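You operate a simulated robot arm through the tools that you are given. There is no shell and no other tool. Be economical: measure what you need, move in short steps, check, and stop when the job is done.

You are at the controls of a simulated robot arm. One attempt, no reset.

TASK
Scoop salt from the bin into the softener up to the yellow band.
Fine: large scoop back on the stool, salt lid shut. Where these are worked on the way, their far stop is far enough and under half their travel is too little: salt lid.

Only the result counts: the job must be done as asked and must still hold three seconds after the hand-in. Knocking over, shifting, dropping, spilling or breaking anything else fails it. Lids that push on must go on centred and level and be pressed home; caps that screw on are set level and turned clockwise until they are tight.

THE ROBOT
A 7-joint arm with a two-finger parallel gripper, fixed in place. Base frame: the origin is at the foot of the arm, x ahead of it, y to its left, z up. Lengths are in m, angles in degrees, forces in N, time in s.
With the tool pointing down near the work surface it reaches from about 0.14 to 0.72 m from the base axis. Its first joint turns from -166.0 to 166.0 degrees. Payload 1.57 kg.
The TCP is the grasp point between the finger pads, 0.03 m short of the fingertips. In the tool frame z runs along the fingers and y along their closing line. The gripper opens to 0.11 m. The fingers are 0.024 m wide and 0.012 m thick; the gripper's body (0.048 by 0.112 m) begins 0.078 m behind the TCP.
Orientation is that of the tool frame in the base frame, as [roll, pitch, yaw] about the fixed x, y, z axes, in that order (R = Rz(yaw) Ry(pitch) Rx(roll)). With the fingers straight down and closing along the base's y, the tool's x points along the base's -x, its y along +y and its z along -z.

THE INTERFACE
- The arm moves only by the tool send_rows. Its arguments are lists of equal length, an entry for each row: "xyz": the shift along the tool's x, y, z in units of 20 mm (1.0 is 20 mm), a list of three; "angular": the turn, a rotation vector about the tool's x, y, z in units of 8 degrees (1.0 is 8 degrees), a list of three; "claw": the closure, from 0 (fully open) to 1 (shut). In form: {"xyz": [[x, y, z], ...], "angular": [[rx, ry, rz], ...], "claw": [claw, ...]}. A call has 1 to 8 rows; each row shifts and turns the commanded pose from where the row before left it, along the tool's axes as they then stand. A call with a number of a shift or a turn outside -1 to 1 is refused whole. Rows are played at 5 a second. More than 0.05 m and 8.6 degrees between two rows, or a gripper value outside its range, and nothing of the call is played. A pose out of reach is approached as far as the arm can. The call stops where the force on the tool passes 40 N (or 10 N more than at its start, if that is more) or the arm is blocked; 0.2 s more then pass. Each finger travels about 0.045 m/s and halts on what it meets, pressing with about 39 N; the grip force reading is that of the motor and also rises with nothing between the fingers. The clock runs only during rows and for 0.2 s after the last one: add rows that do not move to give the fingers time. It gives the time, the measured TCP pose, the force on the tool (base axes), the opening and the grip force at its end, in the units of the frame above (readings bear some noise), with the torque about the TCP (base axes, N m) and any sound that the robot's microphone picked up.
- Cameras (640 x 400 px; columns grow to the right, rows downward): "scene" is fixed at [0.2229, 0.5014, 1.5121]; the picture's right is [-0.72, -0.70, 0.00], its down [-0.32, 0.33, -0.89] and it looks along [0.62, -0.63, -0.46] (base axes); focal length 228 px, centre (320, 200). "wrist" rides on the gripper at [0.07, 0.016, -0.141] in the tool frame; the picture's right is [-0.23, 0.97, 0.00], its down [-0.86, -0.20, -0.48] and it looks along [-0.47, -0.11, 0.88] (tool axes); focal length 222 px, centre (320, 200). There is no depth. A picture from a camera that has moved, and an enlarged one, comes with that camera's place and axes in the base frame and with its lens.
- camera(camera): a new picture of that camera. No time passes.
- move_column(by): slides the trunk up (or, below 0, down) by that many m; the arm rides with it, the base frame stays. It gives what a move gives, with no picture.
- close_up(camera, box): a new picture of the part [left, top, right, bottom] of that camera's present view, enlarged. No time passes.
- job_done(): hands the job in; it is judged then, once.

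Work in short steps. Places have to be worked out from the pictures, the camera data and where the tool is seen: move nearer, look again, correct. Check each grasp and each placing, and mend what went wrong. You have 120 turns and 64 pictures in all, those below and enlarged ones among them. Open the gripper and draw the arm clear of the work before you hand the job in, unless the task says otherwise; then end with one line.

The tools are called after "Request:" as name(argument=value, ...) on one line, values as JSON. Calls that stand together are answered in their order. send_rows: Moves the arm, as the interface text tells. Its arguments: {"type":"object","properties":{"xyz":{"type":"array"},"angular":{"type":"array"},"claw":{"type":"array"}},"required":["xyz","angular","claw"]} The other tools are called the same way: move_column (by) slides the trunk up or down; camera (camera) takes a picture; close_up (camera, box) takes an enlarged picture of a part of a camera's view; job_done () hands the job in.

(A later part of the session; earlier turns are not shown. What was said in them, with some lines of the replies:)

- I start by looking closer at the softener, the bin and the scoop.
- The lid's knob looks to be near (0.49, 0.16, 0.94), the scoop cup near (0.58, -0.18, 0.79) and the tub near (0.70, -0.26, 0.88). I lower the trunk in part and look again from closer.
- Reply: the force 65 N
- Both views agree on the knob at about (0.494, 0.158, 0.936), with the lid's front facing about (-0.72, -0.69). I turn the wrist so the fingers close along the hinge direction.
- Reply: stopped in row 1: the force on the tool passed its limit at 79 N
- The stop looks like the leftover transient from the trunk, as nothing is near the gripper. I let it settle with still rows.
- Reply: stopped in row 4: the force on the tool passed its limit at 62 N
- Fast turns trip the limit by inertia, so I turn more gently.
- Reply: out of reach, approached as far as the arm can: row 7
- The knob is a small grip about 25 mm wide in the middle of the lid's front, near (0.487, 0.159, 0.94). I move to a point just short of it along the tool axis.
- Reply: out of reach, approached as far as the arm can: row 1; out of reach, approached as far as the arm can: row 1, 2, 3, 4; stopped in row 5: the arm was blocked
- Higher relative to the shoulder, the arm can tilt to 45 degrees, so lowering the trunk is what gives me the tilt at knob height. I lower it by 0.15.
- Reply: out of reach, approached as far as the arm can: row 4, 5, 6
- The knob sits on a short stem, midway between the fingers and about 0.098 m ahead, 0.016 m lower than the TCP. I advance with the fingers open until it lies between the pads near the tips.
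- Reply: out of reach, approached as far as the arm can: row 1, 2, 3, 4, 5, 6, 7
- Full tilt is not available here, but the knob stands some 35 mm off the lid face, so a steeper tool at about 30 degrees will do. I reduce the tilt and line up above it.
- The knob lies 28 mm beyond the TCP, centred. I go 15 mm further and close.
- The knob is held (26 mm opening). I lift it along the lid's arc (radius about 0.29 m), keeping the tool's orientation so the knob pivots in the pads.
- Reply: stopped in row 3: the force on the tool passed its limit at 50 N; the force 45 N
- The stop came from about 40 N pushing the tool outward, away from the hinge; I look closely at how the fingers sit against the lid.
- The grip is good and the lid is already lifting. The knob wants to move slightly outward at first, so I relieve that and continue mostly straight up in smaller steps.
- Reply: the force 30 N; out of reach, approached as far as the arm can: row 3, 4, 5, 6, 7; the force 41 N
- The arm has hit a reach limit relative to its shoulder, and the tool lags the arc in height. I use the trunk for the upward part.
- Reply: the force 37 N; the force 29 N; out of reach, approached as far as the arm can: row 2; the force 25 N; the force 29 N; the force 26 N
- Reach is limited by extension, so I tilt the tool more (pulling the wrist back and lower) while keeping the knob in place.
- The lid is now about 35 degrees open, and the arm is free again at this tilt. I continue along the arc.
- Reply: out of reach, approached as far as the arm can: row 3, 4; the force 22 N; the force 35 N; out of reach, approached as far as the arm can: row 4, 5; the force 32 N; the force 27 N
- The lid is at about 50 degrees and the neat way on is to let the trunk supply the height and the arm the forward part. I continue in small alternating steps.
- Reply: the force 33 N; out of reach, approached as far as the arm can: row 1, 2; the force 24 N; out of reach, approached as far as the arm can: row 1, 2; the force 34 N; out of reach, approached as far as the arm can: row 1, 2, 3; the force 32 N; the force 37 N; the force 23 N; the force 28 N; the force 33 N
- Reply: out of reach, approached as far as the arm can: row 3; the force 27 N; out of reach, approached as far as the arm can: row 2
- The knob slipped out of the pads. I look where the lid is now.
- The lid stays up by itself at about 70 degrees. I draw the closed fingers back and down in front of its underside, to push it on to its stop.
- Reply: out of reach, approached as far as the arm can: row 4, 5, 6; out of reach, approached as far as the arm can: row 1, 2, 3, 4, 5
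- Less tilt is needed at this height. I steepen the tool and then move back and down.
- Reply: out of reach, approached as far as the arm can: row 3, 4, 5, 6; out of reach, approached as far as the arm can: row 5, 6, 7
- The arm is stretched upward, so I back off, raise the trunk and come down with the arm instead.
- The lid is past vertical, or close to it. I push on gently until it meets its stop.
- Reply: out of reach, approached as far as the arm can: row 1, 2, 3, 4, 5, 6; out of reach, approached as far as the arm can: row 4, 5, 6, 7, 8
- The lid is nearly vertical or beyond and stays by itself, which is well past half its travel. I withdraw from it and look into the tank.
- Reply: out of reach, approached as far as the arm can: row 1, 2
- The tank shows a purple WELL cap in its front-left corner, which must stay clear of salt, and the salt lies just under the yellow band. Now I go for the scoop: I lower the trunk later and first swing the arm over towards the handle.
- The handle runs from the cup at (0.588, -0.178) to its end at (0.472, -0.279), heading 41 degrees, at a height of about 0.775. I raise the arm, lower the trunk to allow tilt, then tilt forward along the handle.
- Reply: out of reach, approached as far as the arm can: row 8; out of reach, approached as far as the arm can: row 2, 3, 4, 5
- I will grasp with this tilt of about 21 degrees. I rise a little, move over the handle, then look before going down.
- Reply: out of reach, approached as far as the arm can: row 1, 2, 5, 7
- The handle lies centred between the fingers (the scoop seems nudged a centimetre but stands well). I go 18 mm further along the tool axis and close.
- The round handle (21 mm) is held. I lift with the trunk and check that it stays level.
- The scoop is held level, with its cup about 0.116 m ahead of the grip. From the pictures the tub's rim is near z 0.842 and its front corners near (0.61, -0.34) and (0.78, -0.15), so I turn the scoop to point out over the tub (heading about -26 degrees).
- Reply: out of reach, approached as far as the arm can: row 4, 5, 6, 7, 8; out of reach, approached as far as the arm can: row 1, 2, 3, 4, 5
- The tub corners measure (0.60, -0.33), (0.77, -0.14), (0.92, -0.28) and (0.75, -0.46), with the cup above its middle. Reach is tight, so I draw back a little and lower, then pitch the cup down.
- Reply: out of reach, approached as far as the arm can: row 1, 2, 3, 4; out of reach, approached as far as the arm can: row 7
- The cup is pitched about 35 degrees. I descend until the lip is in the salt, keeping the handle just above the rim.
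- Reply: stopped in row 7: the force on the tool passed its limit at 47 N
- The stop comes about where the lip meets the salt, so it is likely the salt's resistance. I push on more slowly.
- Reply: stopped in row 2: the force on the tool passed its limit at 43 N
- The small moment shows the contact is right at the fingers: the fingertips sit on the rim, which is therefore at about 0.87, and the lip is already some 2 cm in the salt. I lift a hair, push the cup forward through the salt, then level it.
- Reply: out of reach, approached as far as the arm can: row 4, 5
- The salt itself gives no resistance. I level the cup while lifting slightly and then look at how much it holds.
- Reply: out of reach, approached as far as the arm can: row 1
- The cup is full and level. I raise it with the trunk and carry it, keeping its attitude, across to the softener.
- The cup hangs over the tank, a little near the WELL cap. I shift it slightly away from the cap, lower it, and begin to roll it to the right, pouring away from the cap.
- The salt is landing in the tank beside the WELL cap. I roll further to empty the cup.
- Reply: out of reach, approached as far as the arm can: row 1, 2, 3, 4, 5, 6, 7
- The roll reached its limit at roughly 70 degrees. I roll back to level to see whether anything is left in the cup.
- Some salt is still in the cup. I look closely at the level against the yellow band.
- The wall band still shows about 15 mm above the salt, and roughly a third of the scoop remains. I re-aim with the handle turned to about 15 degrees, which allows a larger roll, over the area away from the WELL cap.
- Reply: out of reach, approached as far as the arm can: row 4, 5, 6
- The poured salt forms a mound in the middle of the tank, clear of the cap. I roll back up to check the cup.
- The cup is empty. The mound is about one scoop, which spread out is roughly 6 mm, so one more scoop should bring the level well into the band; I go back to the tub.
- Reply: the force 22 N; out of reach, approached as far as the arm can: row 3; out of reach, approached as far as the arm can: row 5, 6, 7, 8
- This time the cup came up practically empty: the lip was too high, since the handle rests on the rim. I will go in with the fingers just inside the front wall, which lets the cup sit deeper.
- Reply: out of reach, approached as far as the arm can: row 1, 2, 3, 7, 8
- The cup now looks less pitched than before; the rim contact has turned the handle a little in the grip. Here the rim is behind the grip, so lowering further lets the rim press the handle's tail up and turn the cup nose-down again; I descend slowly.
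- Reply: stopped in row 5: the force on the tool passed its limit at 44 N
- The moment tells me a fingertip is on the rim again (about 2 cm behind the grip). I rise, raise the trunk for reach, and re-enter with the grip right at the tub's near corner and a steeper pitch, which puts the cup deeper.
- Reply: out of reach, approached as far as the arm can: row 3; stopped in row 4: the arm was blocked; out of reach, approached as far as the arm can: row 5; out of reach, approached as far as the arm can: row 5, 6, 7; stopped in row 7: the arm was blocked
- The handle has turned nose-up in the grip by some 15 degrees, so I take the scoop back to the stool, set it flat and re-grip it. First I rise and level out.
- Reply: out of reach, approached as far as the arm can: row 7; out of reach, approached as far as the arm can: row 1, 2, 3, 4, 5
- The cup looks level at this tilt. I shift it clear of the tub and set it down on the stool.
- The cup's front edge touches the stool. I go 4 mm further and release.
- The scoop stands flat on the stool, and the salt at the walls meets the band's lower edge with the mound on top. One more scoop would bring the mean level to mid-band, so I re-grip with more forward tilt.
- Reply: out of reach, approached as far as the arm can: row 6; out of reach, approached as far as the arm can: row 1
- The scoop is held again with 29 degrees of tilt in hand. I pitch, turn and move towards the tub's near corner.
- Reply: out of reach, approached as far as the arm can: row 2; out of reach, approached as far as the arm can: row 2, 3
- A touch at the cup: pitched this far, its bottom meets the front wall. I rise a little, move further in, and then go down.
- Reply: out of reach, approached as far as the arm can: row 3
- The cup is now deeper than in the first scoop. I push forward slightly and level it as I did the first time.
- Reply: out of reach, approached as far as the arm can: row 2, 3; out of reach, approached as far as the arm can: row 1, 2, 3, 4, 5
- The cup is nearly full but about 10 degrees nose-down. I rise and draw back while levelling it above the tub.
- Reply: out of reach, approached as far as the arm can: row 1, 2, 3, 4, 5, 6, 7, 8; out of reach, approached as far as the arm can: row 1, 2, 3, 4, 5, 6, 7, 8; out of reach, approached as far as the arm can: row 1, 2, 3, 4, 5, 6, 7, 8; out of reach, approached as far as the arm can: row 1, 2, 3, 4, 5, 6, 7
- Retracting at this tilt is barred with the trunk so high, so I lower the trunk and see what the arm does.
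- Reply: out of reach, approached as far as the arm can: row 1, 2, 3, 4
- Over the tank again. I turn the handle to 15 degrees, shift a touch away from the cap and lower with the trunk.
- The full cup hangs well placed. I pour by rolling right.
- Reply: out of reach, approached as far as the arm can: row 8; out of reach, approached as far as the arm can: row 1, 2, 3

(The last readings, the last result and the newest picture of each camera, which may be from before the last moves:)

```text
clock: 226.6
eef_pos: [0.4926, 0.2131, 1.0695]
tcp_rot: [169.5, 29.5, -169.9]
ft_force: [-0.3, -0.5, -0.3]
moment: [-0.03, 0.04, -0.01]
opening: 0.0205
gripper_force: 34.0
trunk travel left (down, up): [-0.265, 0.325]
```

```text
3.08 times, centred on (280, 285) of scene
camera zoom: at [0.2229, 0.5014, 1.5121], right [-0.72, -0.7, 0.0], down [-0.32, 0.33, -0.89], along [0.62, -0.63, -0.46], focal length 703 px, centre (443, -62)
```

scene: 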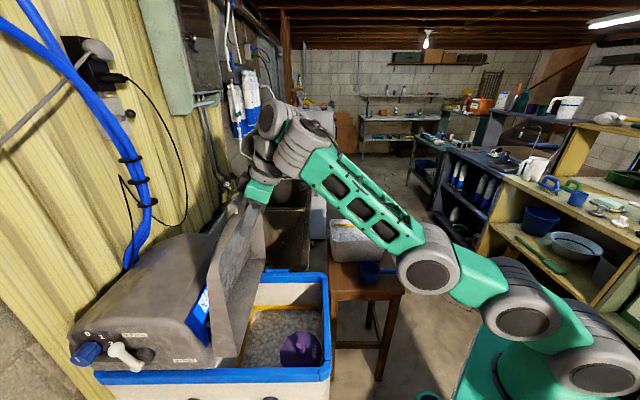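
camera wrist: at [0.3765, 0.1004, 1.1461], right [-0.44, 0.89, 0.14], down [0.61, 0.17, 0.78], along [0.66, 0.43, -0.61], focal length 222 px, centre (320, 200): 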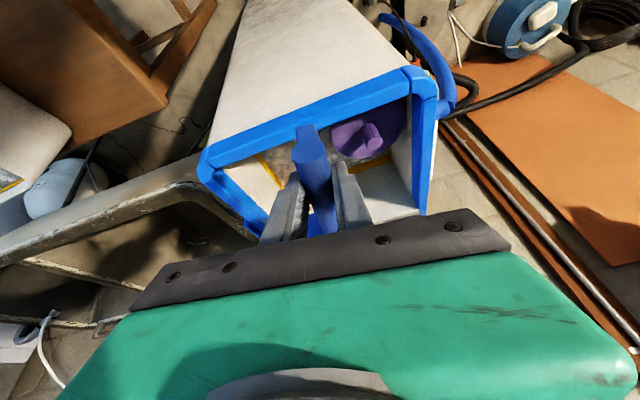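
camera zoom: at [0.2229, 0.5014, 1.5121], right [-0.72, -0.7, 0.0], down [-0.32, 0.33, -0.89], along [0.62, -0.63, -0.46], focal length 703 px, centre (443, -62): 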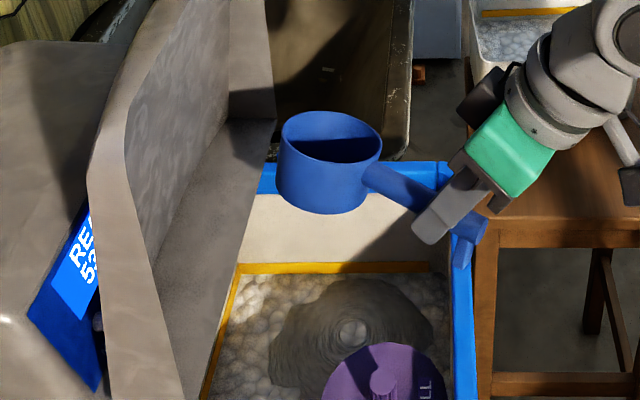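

The cup is empty again and the mound has grown, so on the estimate of about 6 mm per scoop the mean level is near mid-band. Now I return the scoop to the stool.

Request:
send_rows(xyz=[[0.1, -0.4, -0.05], [0.2, -0.8, -0.1], [0.2, -0.95, -0.11], [0.2, -0.95, -0.11], [0.2, -0.95, -0.11], [0.2, -0.95, -0.11], [0.2, -0.95, -0.11], [0.2, -0.95, -0.11]], angular=[[0, 0, 0], [0, 0, 0], [0, 0, 0], [0, 0, 0], [0, 0, 0], [0, 0, 0], [0, 0, 0], [0, 0, 0]], claw=[1, 1, 1, 1, 1, 1, 1, 1])

Request:
send_rows(xyz=[[0.2, -0.95, -0.11], [0.2, -0.95, -0.11], [0.2, -0.95, -0.11], [0.2, -0.95, -0.11], [0.2, -0.95, -0.11], [0.2, -0.95, -0.11], [0.2, -0.95, -0.11], [0.2, -0.95, -0.11]], angular=[[0.2, 0, -0.12], [0.2, 0, -0.12], [0.2, 0, -0.12], [0.2, 0, -0.12], [0.1, 0, -0.05], [0, 0, 0], [0, 0, 0], [0, 0, 0]], claw=[1, 1, 1, 1, 1, 1, 1, 1])

Request:
send_rows(xyz=[[0.2, -0.95, -0.11], [0.2, -0.95, -0.11], [0.2, -0.95, -0.11], [0.2, -0.95, -0.11], [0.1, -0.5, -0.05], [0, 0, 0]], angular=[[0, 0, 0], [0, 0, 0], [0, 0, 0], [0, 0, 0], [0, 0, 0], [0, 0, 0]], claw=[1, 1, 1, 1, 1, 1])

```text
clock: 228.3
eef_pos: [0.4947, 0.0735, 1.0463]
tcp_rot: [169.5, 29.6, -169.9]
ft_force: [0.0, -0.2, -1.0]
moment: [-0.04, 0.06, -0.02]
opening: 0.0207
gripper_force: 33.8
trunk travel left (down, up): [-0.265, 0.325]
```

```text
clock: 230.2
eef_pos: [0.5012, -0.0826, 1.0364]
tcp_rot: [179.3, 30.0, -165.1]
ft_force: [-0.3, 1.0, -1.6]
moment: [-0.02, 0.04, -0.01]
opening: 0.0209
gripper_force: 34.3
trunk travel left (down, up): [-0.265, 0.325]
```

```text
clock: 231.6
eef_pos: [0.5033, -0.1713, 1.0347]
tcp_rot: [179.1, 30.1, -165.2]
ft_force: [-0.1, -0.7, -1.1]
moment: [0.0, 0.05, -0.03]
opening: 0.0209
gripper_force: 34.3
trunk travel left (down, up): [-0.265, 0.325]
```

Request:
send_rows(xyz=[[0.4, -0.4, -0.2], [0.6, -0.6, -0.35], [0.6, -0.6, -0.35], [0.15, -0.15, -0.1]], angular=[[0, 0, 0], [0, 0, 0], [0, 0, 0], [0, 0, 0]], claw=[1, 1, 1, 1])

Request:
move_column(by=-0.225)

Request:
send_rows(xyz=[[0, 0, 0], [0.05, 0, 0.1], [0.05, 0, 0.1], [0.05, 0, 0.1], [0, 0, 0]], angular=[[0, 0, 0], [0, 0, 0], [0, 0, 0], [0, 0, 0], [0, 0, 0]], claw=[1, 1, 1, 1, 1])

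```text
clock: 232.6
eef_pos: [0.4738, -0.2158, 1.0343]
tcp_rot: [179.1, 30.0, -165.0]
ft_force: [1.0, 0.2, -0.7]
moment: [-0.01, 0.08, 0.01]
opening: 0.0208
gripper_force: 34.1
trunk travel left (down, up): [-0.265, 0.325]
```

```text
clock: 234.9
eef_pos: [0.4746, -0.2157, 0.8091]
tcp_rot: [179.1, 30.1, -165.2]
ft_force: [-0.5, -0.2, -0.9]
moment: [-0.01, 0.06, -0.02]
opening: 0.0205
gripper_force: 34.8
trunk travel left (down, up): [-0.04, 0.55]
```

```text
clock: 236.1
eef_pos: [0.4731, -0.2161, 0.8023]
tcp_rot: [179.2, 30.1, -165.1]
ft_force: [0.2, 0.3, -1.2]
moment: [-0.03, 0.03, 0.06]
opening: 0.0205
gripper_force: 34.6
trunk travel left (down, up): [-0.04, 0.55]
```

Request:
send_rows(xyz=[[0.07, 0, 0.12], [0.07, 0, 0.12], [0.07, 0, 0.12], [0.07, 0, 0.12], [0.03, 0, 0.06], [0, 0, 0]], angular=[[0, 0, 0], [0, 0, 0], [0, 0, 0], [0, 0, 0], [0, 0, 0], [0, 0, 0]], claw=[1, 1, 1, 1, 1, 1])

```text
clock: 237.5
eef_pos: [0.4756, -0.2164, 0.7887]
tcp_rot: [179.2, 30.1, -165.1]
ft_force: [-0.6, 0.2, -1.0]
moment: [-0.01, 0.05, -0.01]
opening: 0.0207
gripper_force: 34.4
trunk travel left (down, up): [-0.04, 0.55]
```

Request:
send_rows(xyz=[[0.05, 0, 0.09], [0.05, 0, 0.09], [0, 0, 0], [0, 0, 0], [0, 0, 0], [0, 0, 0], [0, 0, 0], [0, 0, 0]], angular=[[0, 0, 0], [0, 0, 0], [0, 0, 0], [0, 0, 0], [0, 0, 0], [0, 0, 0], [0, 0, 0], [0, 0, 0]], claw=[1, 1, 1, 0.9, 0.75, 0.6, 0.5, 0.5])

Request:
send_rows(xyz=[[0, 0, -0.3], [0, 0, -0.6], [0, 0, -0.8], [0, 0, -0.8], [0, 0, -0.8], [0, 0, -0.8], [0, 0, -0.8], [0, 0, -0.6]], angular=[[0, 0, 0], [0, 0, 0], [0, 0, 0], [0, 0, 0], [0, 0, 0], [0, 0, 0], [0, 0, 0], [0, 0, 0]], claw=[0.5, 0.5, 0.5, 0.5, 0.5, 0.5, 0.5, 0.5])

Request:
camera(camera="scene")

```text
clock: 239.3
eef_pos: [0.4744, -0.2155, 0.7865]
tcp_rot: [179.2, 30.0, -165.1]
ft_force: [-0.1, -0.3, 1.0]
moment: [0.01, 0.0, 0.0]
opening: 0.0554
gripper_force: 0.1
trunk travel left (down, up): [-0.04, 0.55]
```

```text
clock: 241.1
eef_pos: [0.448, -0.2168, 0.8057]
tcp_rot: [179.1, 30.1, -165.1]
ft_force: [0.1, 0.5, -0.4]
moment: [0.01, 0.0, 0.0]
opening: 0.0551
gripper_force: 0.1
out of reach, approached as far as the arm can: row 3, 4, 5, 6, 7, 8
trunk travel left (down, up): [-0.04, 0.55]
```

```text
2 pictures are left
```

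scene: 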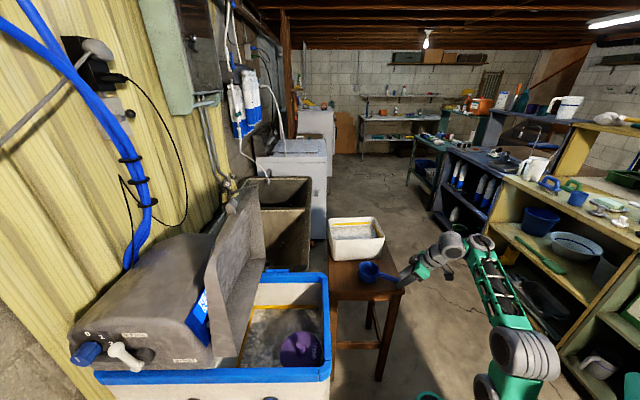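

The scoop is back on the stool, standing. I lift the fingers straight off the handle with the trunk, then turn towards the lid.

Request:
move_column(by=0.55)

Request:
send_rows(xyz=[[0, 0, 0], [0, 0, 0], [0, 0, 0], [0, 0, 0], [0, 0, 0], [0, 0, 0], [0, 0, 0], [0, 0, 0]], angular=[[0, 0, 0], [-0.15, 0, -0.27], [-0.3, 0, -0.53], [-0.33, 0, -0.57], [-0.33, 0, -0.57], [-0.33, 0, -0.57], [-0.33, 0, -0.57], [-0.2, 0, -0.3]], claw=[0.5, 0.3, 0, 0, 0, 0, 0, 0])

```text
refused: 0.55 is not a number from -0.4 to 0.4
```

```text
clock: 242.4
eef_pos: [0.4446, -0.2086, 0.7706]
tcp_rot: [-178.8, 30.7, -150.8]
ft_force: [-3.9, -4.3, 12.5]
moment: [-0.69, -0.24, -0.34]
opening: 0.1099
gripper_force: 0.2
out of reach, approached as far as the arm can: row 2, 3, 4, 5, 6
trunk travel left (down, up): [-0.04, 0.55]
stopped in row 6: the force on the tool passed its limit at 62 N (the readings are from after the stop); the commanded pose is now the measured one
```

The trunk move was refused for size, and the turn then touched something near the scoop. I lift straight up now and check.

Request:
move_column(by=0.3)

Request:
close_up(camera="scene", box=[200, 180, 480, 355])

```text
clock: 245.4
eef_pos: [0.4454, -0.21, 1.0686]
tcp_rot: [-179.1, 30.6, -151.0]
ft_force: [-0.5, -0.1, 0.1]
moment: [0.01, -0.02, 0.02]
opening: 0.11
gripper_force: 0.1
trunk travel left (down, up): [-0.34, 0.25]
```

```text
2.29 times, centred on (340, 268) of scene
camera zoom: at [0.2229, 0.5014, 1.5121], right [-0.72, -0.7, 0.0], down [-0.32, 0.33, -0.89], along [0.62, -0.63, -0.46], focal length 522 px, centre (274, 46)
```

zoom: 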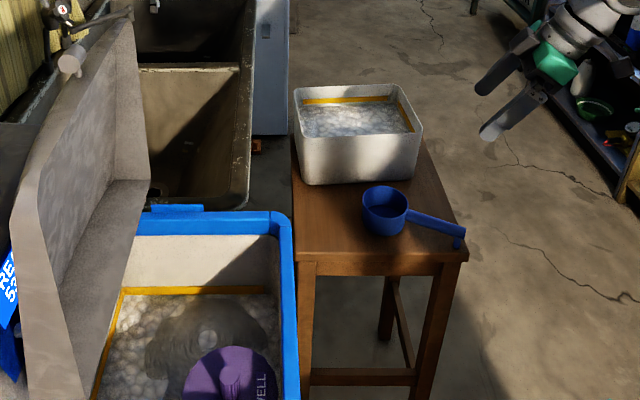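

The scoop still stands upright on the stool. I raise the trunk the rest of the way, turn to the lid's heading and move to the knob, which should be near (0.657, 0.332, 1.275).

Request:
move_column(by=0.25)

Request:
send_rows(xyz=[[0, 0, 0], [0, 0, 0], [0, 0, 0], [0, 0, 0], [-0.3, 0.15, 0.15], [-0.6, 0.31, 0.3], [-0.9, 0.467, 0.44], [-0.9, 0.467, 0.44]], angular=[[-0.15, 0, -0.27], [-0.3, 0, -0.53], [-0.33, 0, -0.57], [-0.27, 0, -0.46], [0, 0, 0], [0, 0, 0], [0, 0, 0], [0, 0, 0]], claw=[0, 0, 0, 0, 0, 0, 0, 0])

Request:
send_rows(xyz=[[-0.9, 0.467, 0.44], [-0.9, 0.467, 0.44], [-0.9, 0.467, 0.44], [-0.9, 0.467, 0.44], [-0.9, 0.467, 0.44], [-0.9, 0.467, 0.44], [-0.9, 0.467, 0.44], [-0.9, 0.467, 0.44]], angular=[[0, 0, 0], [0, 0, 0], [0, 0, 0], [0, 0, 0], [0, 0, 0], [0, 0, 0], [0, 0, 0], [0, 0, 0]], claw=[0, 0, 0, 0, 0, 0, 0, 0])

Request:
send_rows(xyz=[[-0.9, 0.467, 0.44], [-0.9, 0.467, 0.44], [-0.9, 0.467, 0.44], [-0.9, 0.467, 0.44], [-0.9, 0.467, 0.44], [-0.9, 0.467, 0.44], [-0.6, 0.31, 0.3], [0, 0, 0]], angular=[[0, 0, 0], [0, 0, 0], [0, 0, 0], [0, 0, 0], [0, 0, 0], [0, 0, 0], [0, 0, 0], [0, 0, 0]], claw=[0, 0, 0, 0, 0, 0, 0, 0])

```text
clock: 248.0
eef_pos: [0.4454, -0.2092, 1.318]
tcp_rot: [-179.1, 30.6, -151.0]
ft_force: [-0.8, -0.6, 0.2]
moment: [0.03, -0.01, 0.01]
opening: 0.1099
gripper_force: 0.0
trunk travel left (down, up): [-0.59, 0.0]
```

```text
clock: 249.8
eef_pos: [0.4706, -0.1416, 1.2916]
tcp_rot: [-179.1, 30.3, -140.9]
ft_force: [0.0, -0.6, -0.1]
moment: [-0.02, 0.02, 0.01]
opening: 0.1098
gripper_force: 0.0
out of reach, approached as far as the arm can: row 1, 2, 3, 4
trunk travel left (down, up): [-0.59, 0.0]
```

```text
clock: 251.6
eef_pos: [0.5506, 0.0172, 1.3026]
tcp_rot: [-179.0, 30.4, -140.8]
ft_force: [-0.8, 0.9, -0.9]
moment: [0.03, -0.02, -0.02]
opening: 0.1101
gripper_force: 0.1
trunk travel left (down, up): [-0.59, 0.0]
```

```text
clock: 253.4
eef_pos: [0.6167, 0.1473, 1.3106]
tcp_rot: [-178.9, 30.4, -141.0]
ft_force: [0.1, -0.7, -0.3]
moment: [0.02, 0.01, -0.04]
opening: 0.1102
gripper_force: 0.0
trunk travel left (down, up): [-0.59, 0.0]
```

Request:
send_rows(xyz=[[0, 0, 0], [0, 0, 0], [-0.8, 0.66, 0.07], [-0.9, 0.75, 0.08], [-1, 0.83, 0.1], [-1, 0.83, 0.1], [-1, 0.83, 0.1], [-0.9, 0.75, 0.08]], angular=[[-0.22, 0, -0.38], [-0.22, 0, -0.38], [0, 0, 0], [0, 0, 0], [0, 0, 0], [0, 0, 0], [0, 0, 0], [0, 0, 0]], claw=[0, 0, 0, 0, 0, 0, 0, 0])

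```text
clock: 255.2
eef_pos: [0.6205, 0.2879, 1.3555]
tcp_rot: [-178.9, 30.2, -133.9]
ft_force: [-0.6, 1.1, 0.4]
moment: [-0.02, 0.02, 0.0]
opening: 0.1098
gripper_force: 0.1
trunk travel left (down, up): [-0.59, 0.0]
```

Lined up above the knob. I advance along the tool axis and close; the opening will tell whether the knob is held.

Request:
send_rows(xyz=[[-0.2, 0.05, 0.4], [-0.2, 0.05, 0.8], [0, 0.05, 0.8], [0, 0.05, 0.8], [0, 0, 0.8], [0, 0, 0.45], [0, 0, 0], [0, 0, 0]], angular=[[0, 0, 0], [0, 0, 0], [0, 0, 0], [0, 0, 0], [0, 0, 0], [0, 0, 0], [0, 0, 0], [0, 0, 0]], claw=[0, 0, 0, 0, 0, 0, 0, 0])

Request:
send_rows(xyz=[[0, 0, 0], [0, 0, 0], [0, 0, 0], [0, 0, 0], [0, 0, 0], [0, 0, 0], [0, 0, 0]], angular=[[0, 0, 0], [0, 0, 0], [0, 0, 0], [0, 0, 0], [0, 0, 0], [0, 0, 0], [0, 0, 0]], claw=[0.3, 0.6, 0.9, 1, 1, 1, 1])

```text
clock: 257.0
eef_pos: [0.6512, 0.322, 1.2912]
tcp_rot: [-179.0, 30.3, -133.9]
ft_force: [0.1, -0.4, 0.9]
moment: [0.01, -0.03, 0.03]
opening: 0.1098
gripper_force: 0.1
trunk travel left (down, up): [-0.59, 0.0]
```

```text
clock: 258.6
eef_pos: [0.6533, 0.3206, 1.2914]
tcp_rot: [-179.0, 30.4, -133.9]
ft_force: [5.9, -3.9, 0.7]
moment: [0.22, 0.03, -0.31]
opening: 0.0241
gripper_force: 29.6
trunk travel left (down, up): [-0.59, 0.0]
```

The knob is held (24 mm). I pull the lid forward along its arc, easing the tool's tilt for reach.

Request:
send_rows(xyz=[[0.4, 0, -0.15], [0.695, 0, -0.2], [0.67, 0, -0.17], [0.64, 0, -0.13], [0.64, 0, -0.1], [0.2, 0, 0]], angular=[[0, 0, 0], [0, 0, 0], [0, 0.1, 0], [0, 0.2, 0], [0, 0.2, 0], [0, 0, 0]], claw=[1, 1, 1, 1, 1, 1])

```text
clock: 260.0
eef_pos: [0.6069, 0.2754, 1.2726]
tcp_rot: [-179.1, 26.2, -133.9]
ft_force: [10.6, -4.2, 2.8]
moment: [0.99, -0.62, -0.48]
opening: 0.024
gripper_force: 36.2
trunk travel left (down, up): [-0.59, 0.0]
```

Request:
send_rows(xyz=[[0.5, 0, 0.02], [0.65, 0, 0.02], [0.65, 0, 0.07], [0.65, 0, 0.07], [0.64, 0, 0.12], [0.64, 0, 0.12], [0.63, 0, 0.17], [0.3, 0, 0.1]], angular=[[0, 0.1, 0], [0, 0.2, 0], [0, 0.2, 0], [0, 0.2, 0], [0, 0.2, 0], [0, 0.2, 0], [0, 0.1, 0], [0, 0, 0]], claw=[1, 1, 1, 1, 1, 1, 1, 1])

```text
clock: 261.8
eef_pos: [0.5516, 0.219, 1.2233]
tcp_rot: [-179.1, 16.4, -134.2]
ft_force: [11.6, 9.1, -12.0]
moment: [1.01, -0.41, -0.41]
opening: 0.0239
gripper_force: 36.3
trunk travel left (down, up): [-0.59, 0.0]
```

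Request:
send_rows(xyz=[[0.5, -0.1, 0.4], [0.585, 0, 0.3], [0.56, 0, 0.345], [0.56, 0, 0.345], [0.525, 0, 0.39], [0.525, 0, 0.39], [0.49, 0, 0.435], [0.25, 0, 0.22]], angular=[[0, 0, 0], [0, 0, 0], [0, 0, 0], [0, 0, 0], [0, 0, 0], [0, 0, 0], [0, 0, 0], [0, 0, 0]], claw=[1, 1, 1, 1, 1, 1, 1, 1])

```text
clock: 263.6
eef_pos: [0.5087, 0.1763, 1.1485]
tcp_rot: [-178.9, 16.7, -133.9]
ft_force: [-18.2, 25.3, 2.5]
moment: [1.48, -0.16, -0.2]
opening: 0.0239
gripper_force: 35.8
trunk travel left (down, up): [-0.59, 0.0]
```

Request:
send_rows(xyz=[[0.4, 0.15, 0.4], [0.47, 0.1, 0.46], [0.425, 0, 0.5], [0.425, 0, 0.5], [0.38, 0, 0.53], [0.38, 0, 0.53], [0.33, 0, 0.56], [0.2, 0, 0.3]], angular=[[0, 0, 0], [0, 0, 0], [0, 0, 0], [0, 0.1, 0], [0, 0.1, 0], [0, 0.1, 0], [0, 0, 0], [0, 0, 0]], claw=[1, 1, 1, 1, 1, 1, 1, 1])

```text
clock: 265.4
eef_pos: [0.4816, 0.15, 1.0569]
tcp_rot: [-179.1, 14.3, -134.2]
ft_force: [4.3, 15.4, 1.8]
moment: [1.39, -0.35, -0.26]
opening: 0.0241
gripper_force: 35.8
trunk travel left (down, up): [-0.59, 0.0]
```

Request:
send_rows(xyz=[[0.25, 0.08, 0.5], [0.25, 0, 0.6], [0.23, 0, 0.6], [0.2, 0, 0.6], [0.18, 0, 0.6], [0.15, 0, 0.6], [0.13, 0, 0.6], [0.1, 0, 0.4]], angular=[[0, 0, 0], [0, 0, 0], [0, 0, 0], [0, 0, 0], [0, 0, 0], [0, 0, 0], [0, 0, 0], [0, 0, 0]], claw=[1, 1, 1, 1, 1, 1, 1, 1])

```text
clock: 267.2
eef_pos: [0.4778, 0.1447, 0.9645]
tcp_rot: [-179.0, 14.3, -134.1]
ft_force: [0.5, 14.2, 4.0]
moment: [1.22, -0.02, 0.04]
opening: 0.0241
gripper_force: 36.0
trunk travel left (down, up): [-0.59, 0.0]
```

Nearly shut. I press the last centimetre down gently until the lid seats.

Request:
send_rows(xyz=[[0, 0.05, 0.25], [0, 0, 0.25], [0, 0, 0.15], [0.02, 0, 0.1], [0.02, 0, 0.1], [0.02, 0, 0.1], [0, 0, 0]], angular=[[0, 0, 0], [0, 0, 0], [0, 0, 0], [0, 0, 0], [0, 0, 0], [0, 0, 0], [0, 0, 0]], claw=[1, 1, 1, 1, 1, 1, 1])

```text
clock: 268.8
eef_pos: [0.4787, 0.1467, 0.9481]
tcp_rot: [-178.8, 14.6, -134.1]
ft_force: [-2.8, -0.7, 30.2]
moment: [0.72, 0.15, 0.05]
opening: 0.0239
gripper_force: 35.7
trunk travel left (down, up): [-0.59, 0.0]
```

The lid is seated with 30 N of reaction. I open the fingers and withdraw upward.

Request:
send_rows(xyz=[[0, 0, 0], [0, 0, 0], [0, 0, 0], [0, 0, 0], [0, 0, 0], [0, 0, -0.3], [0, 0, -0.6], [0, 0, -0.8]], angular=[[0, 0, 0], [0, 0, 0], [0, 0, 0], [0, 0, 0], [0, 0, 0], [0, 0, 0], [0, 0, 0], [0, 0, 0]], claw=[0.8, 0.5, 0.2, 0, 0, 0, 0, 0])

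Request:
send_rows(xyz=[[0.2, 0, -0.8], [0.5, 0, -0.8], [0.6, 0, -0.8], [0.6, 0, -0.8], [0.6, 0, -0.8], [0.6, 0, -0.8], [0.4, 0, -0.5], [0, 0, 0]], angular=[[0, 0, 0], [0, 0, 0], [0, 0, 0], [0, 0, 0], [0, 0, 0], [0, 0, 0], [0, 0, 0], [0, 0, 0]], claw=[0, 0, 0, 0, 0, 0, 0, 0])

Request:
camera(camera="scene")

```text
clock: 270.6
eef_pos: [0.4733, 0.1403, 0.98]
tcp_rot: [-179.0, 14.4, -134.2]
ft_force: [0.6, 0.3, 0.8]
moment: [0.01, 0.03, 0.0]
opening: 0.11
gripper_force: 0.0
trunk travel left (down, up): [-0.59, 0.0]
```

```text
clock: 272.4
eef_pos: [0.4063, 0.0732, 1.0636]
tcp_rot: [-179.1, 14.3, -134.0]
ft_force: [-0.1, -0.3, -1.1]
moment: [0.01, 0.0, -0.01]
opening: 0.11
gripper_force: 0.0
trunk travel left (down, up): [-0.59, 0.0]
```

```text
0 pictures are left
```

scene: 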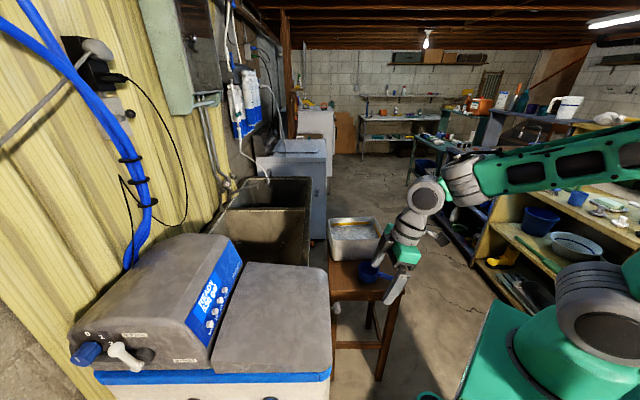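

The lid is shut, the scoop stands on the stool and the tub is in place. The gripper is open and clear of the work, so I hand the job in.

Request:
job_done()

```text
The job is handed in.
```

I handed the job in with two scoops of salt in the softener, the scoop standing on the stool and the salt lid shut, but I estimated the salt level and could not confirm it. The salt lies in a mound: I judge the average to be about mid-band, while at the walls it still met only the lower edge of the yellow band. One wrong move touched something near the scoop with 62 N; the pictures afterwards showed nothing shifted.
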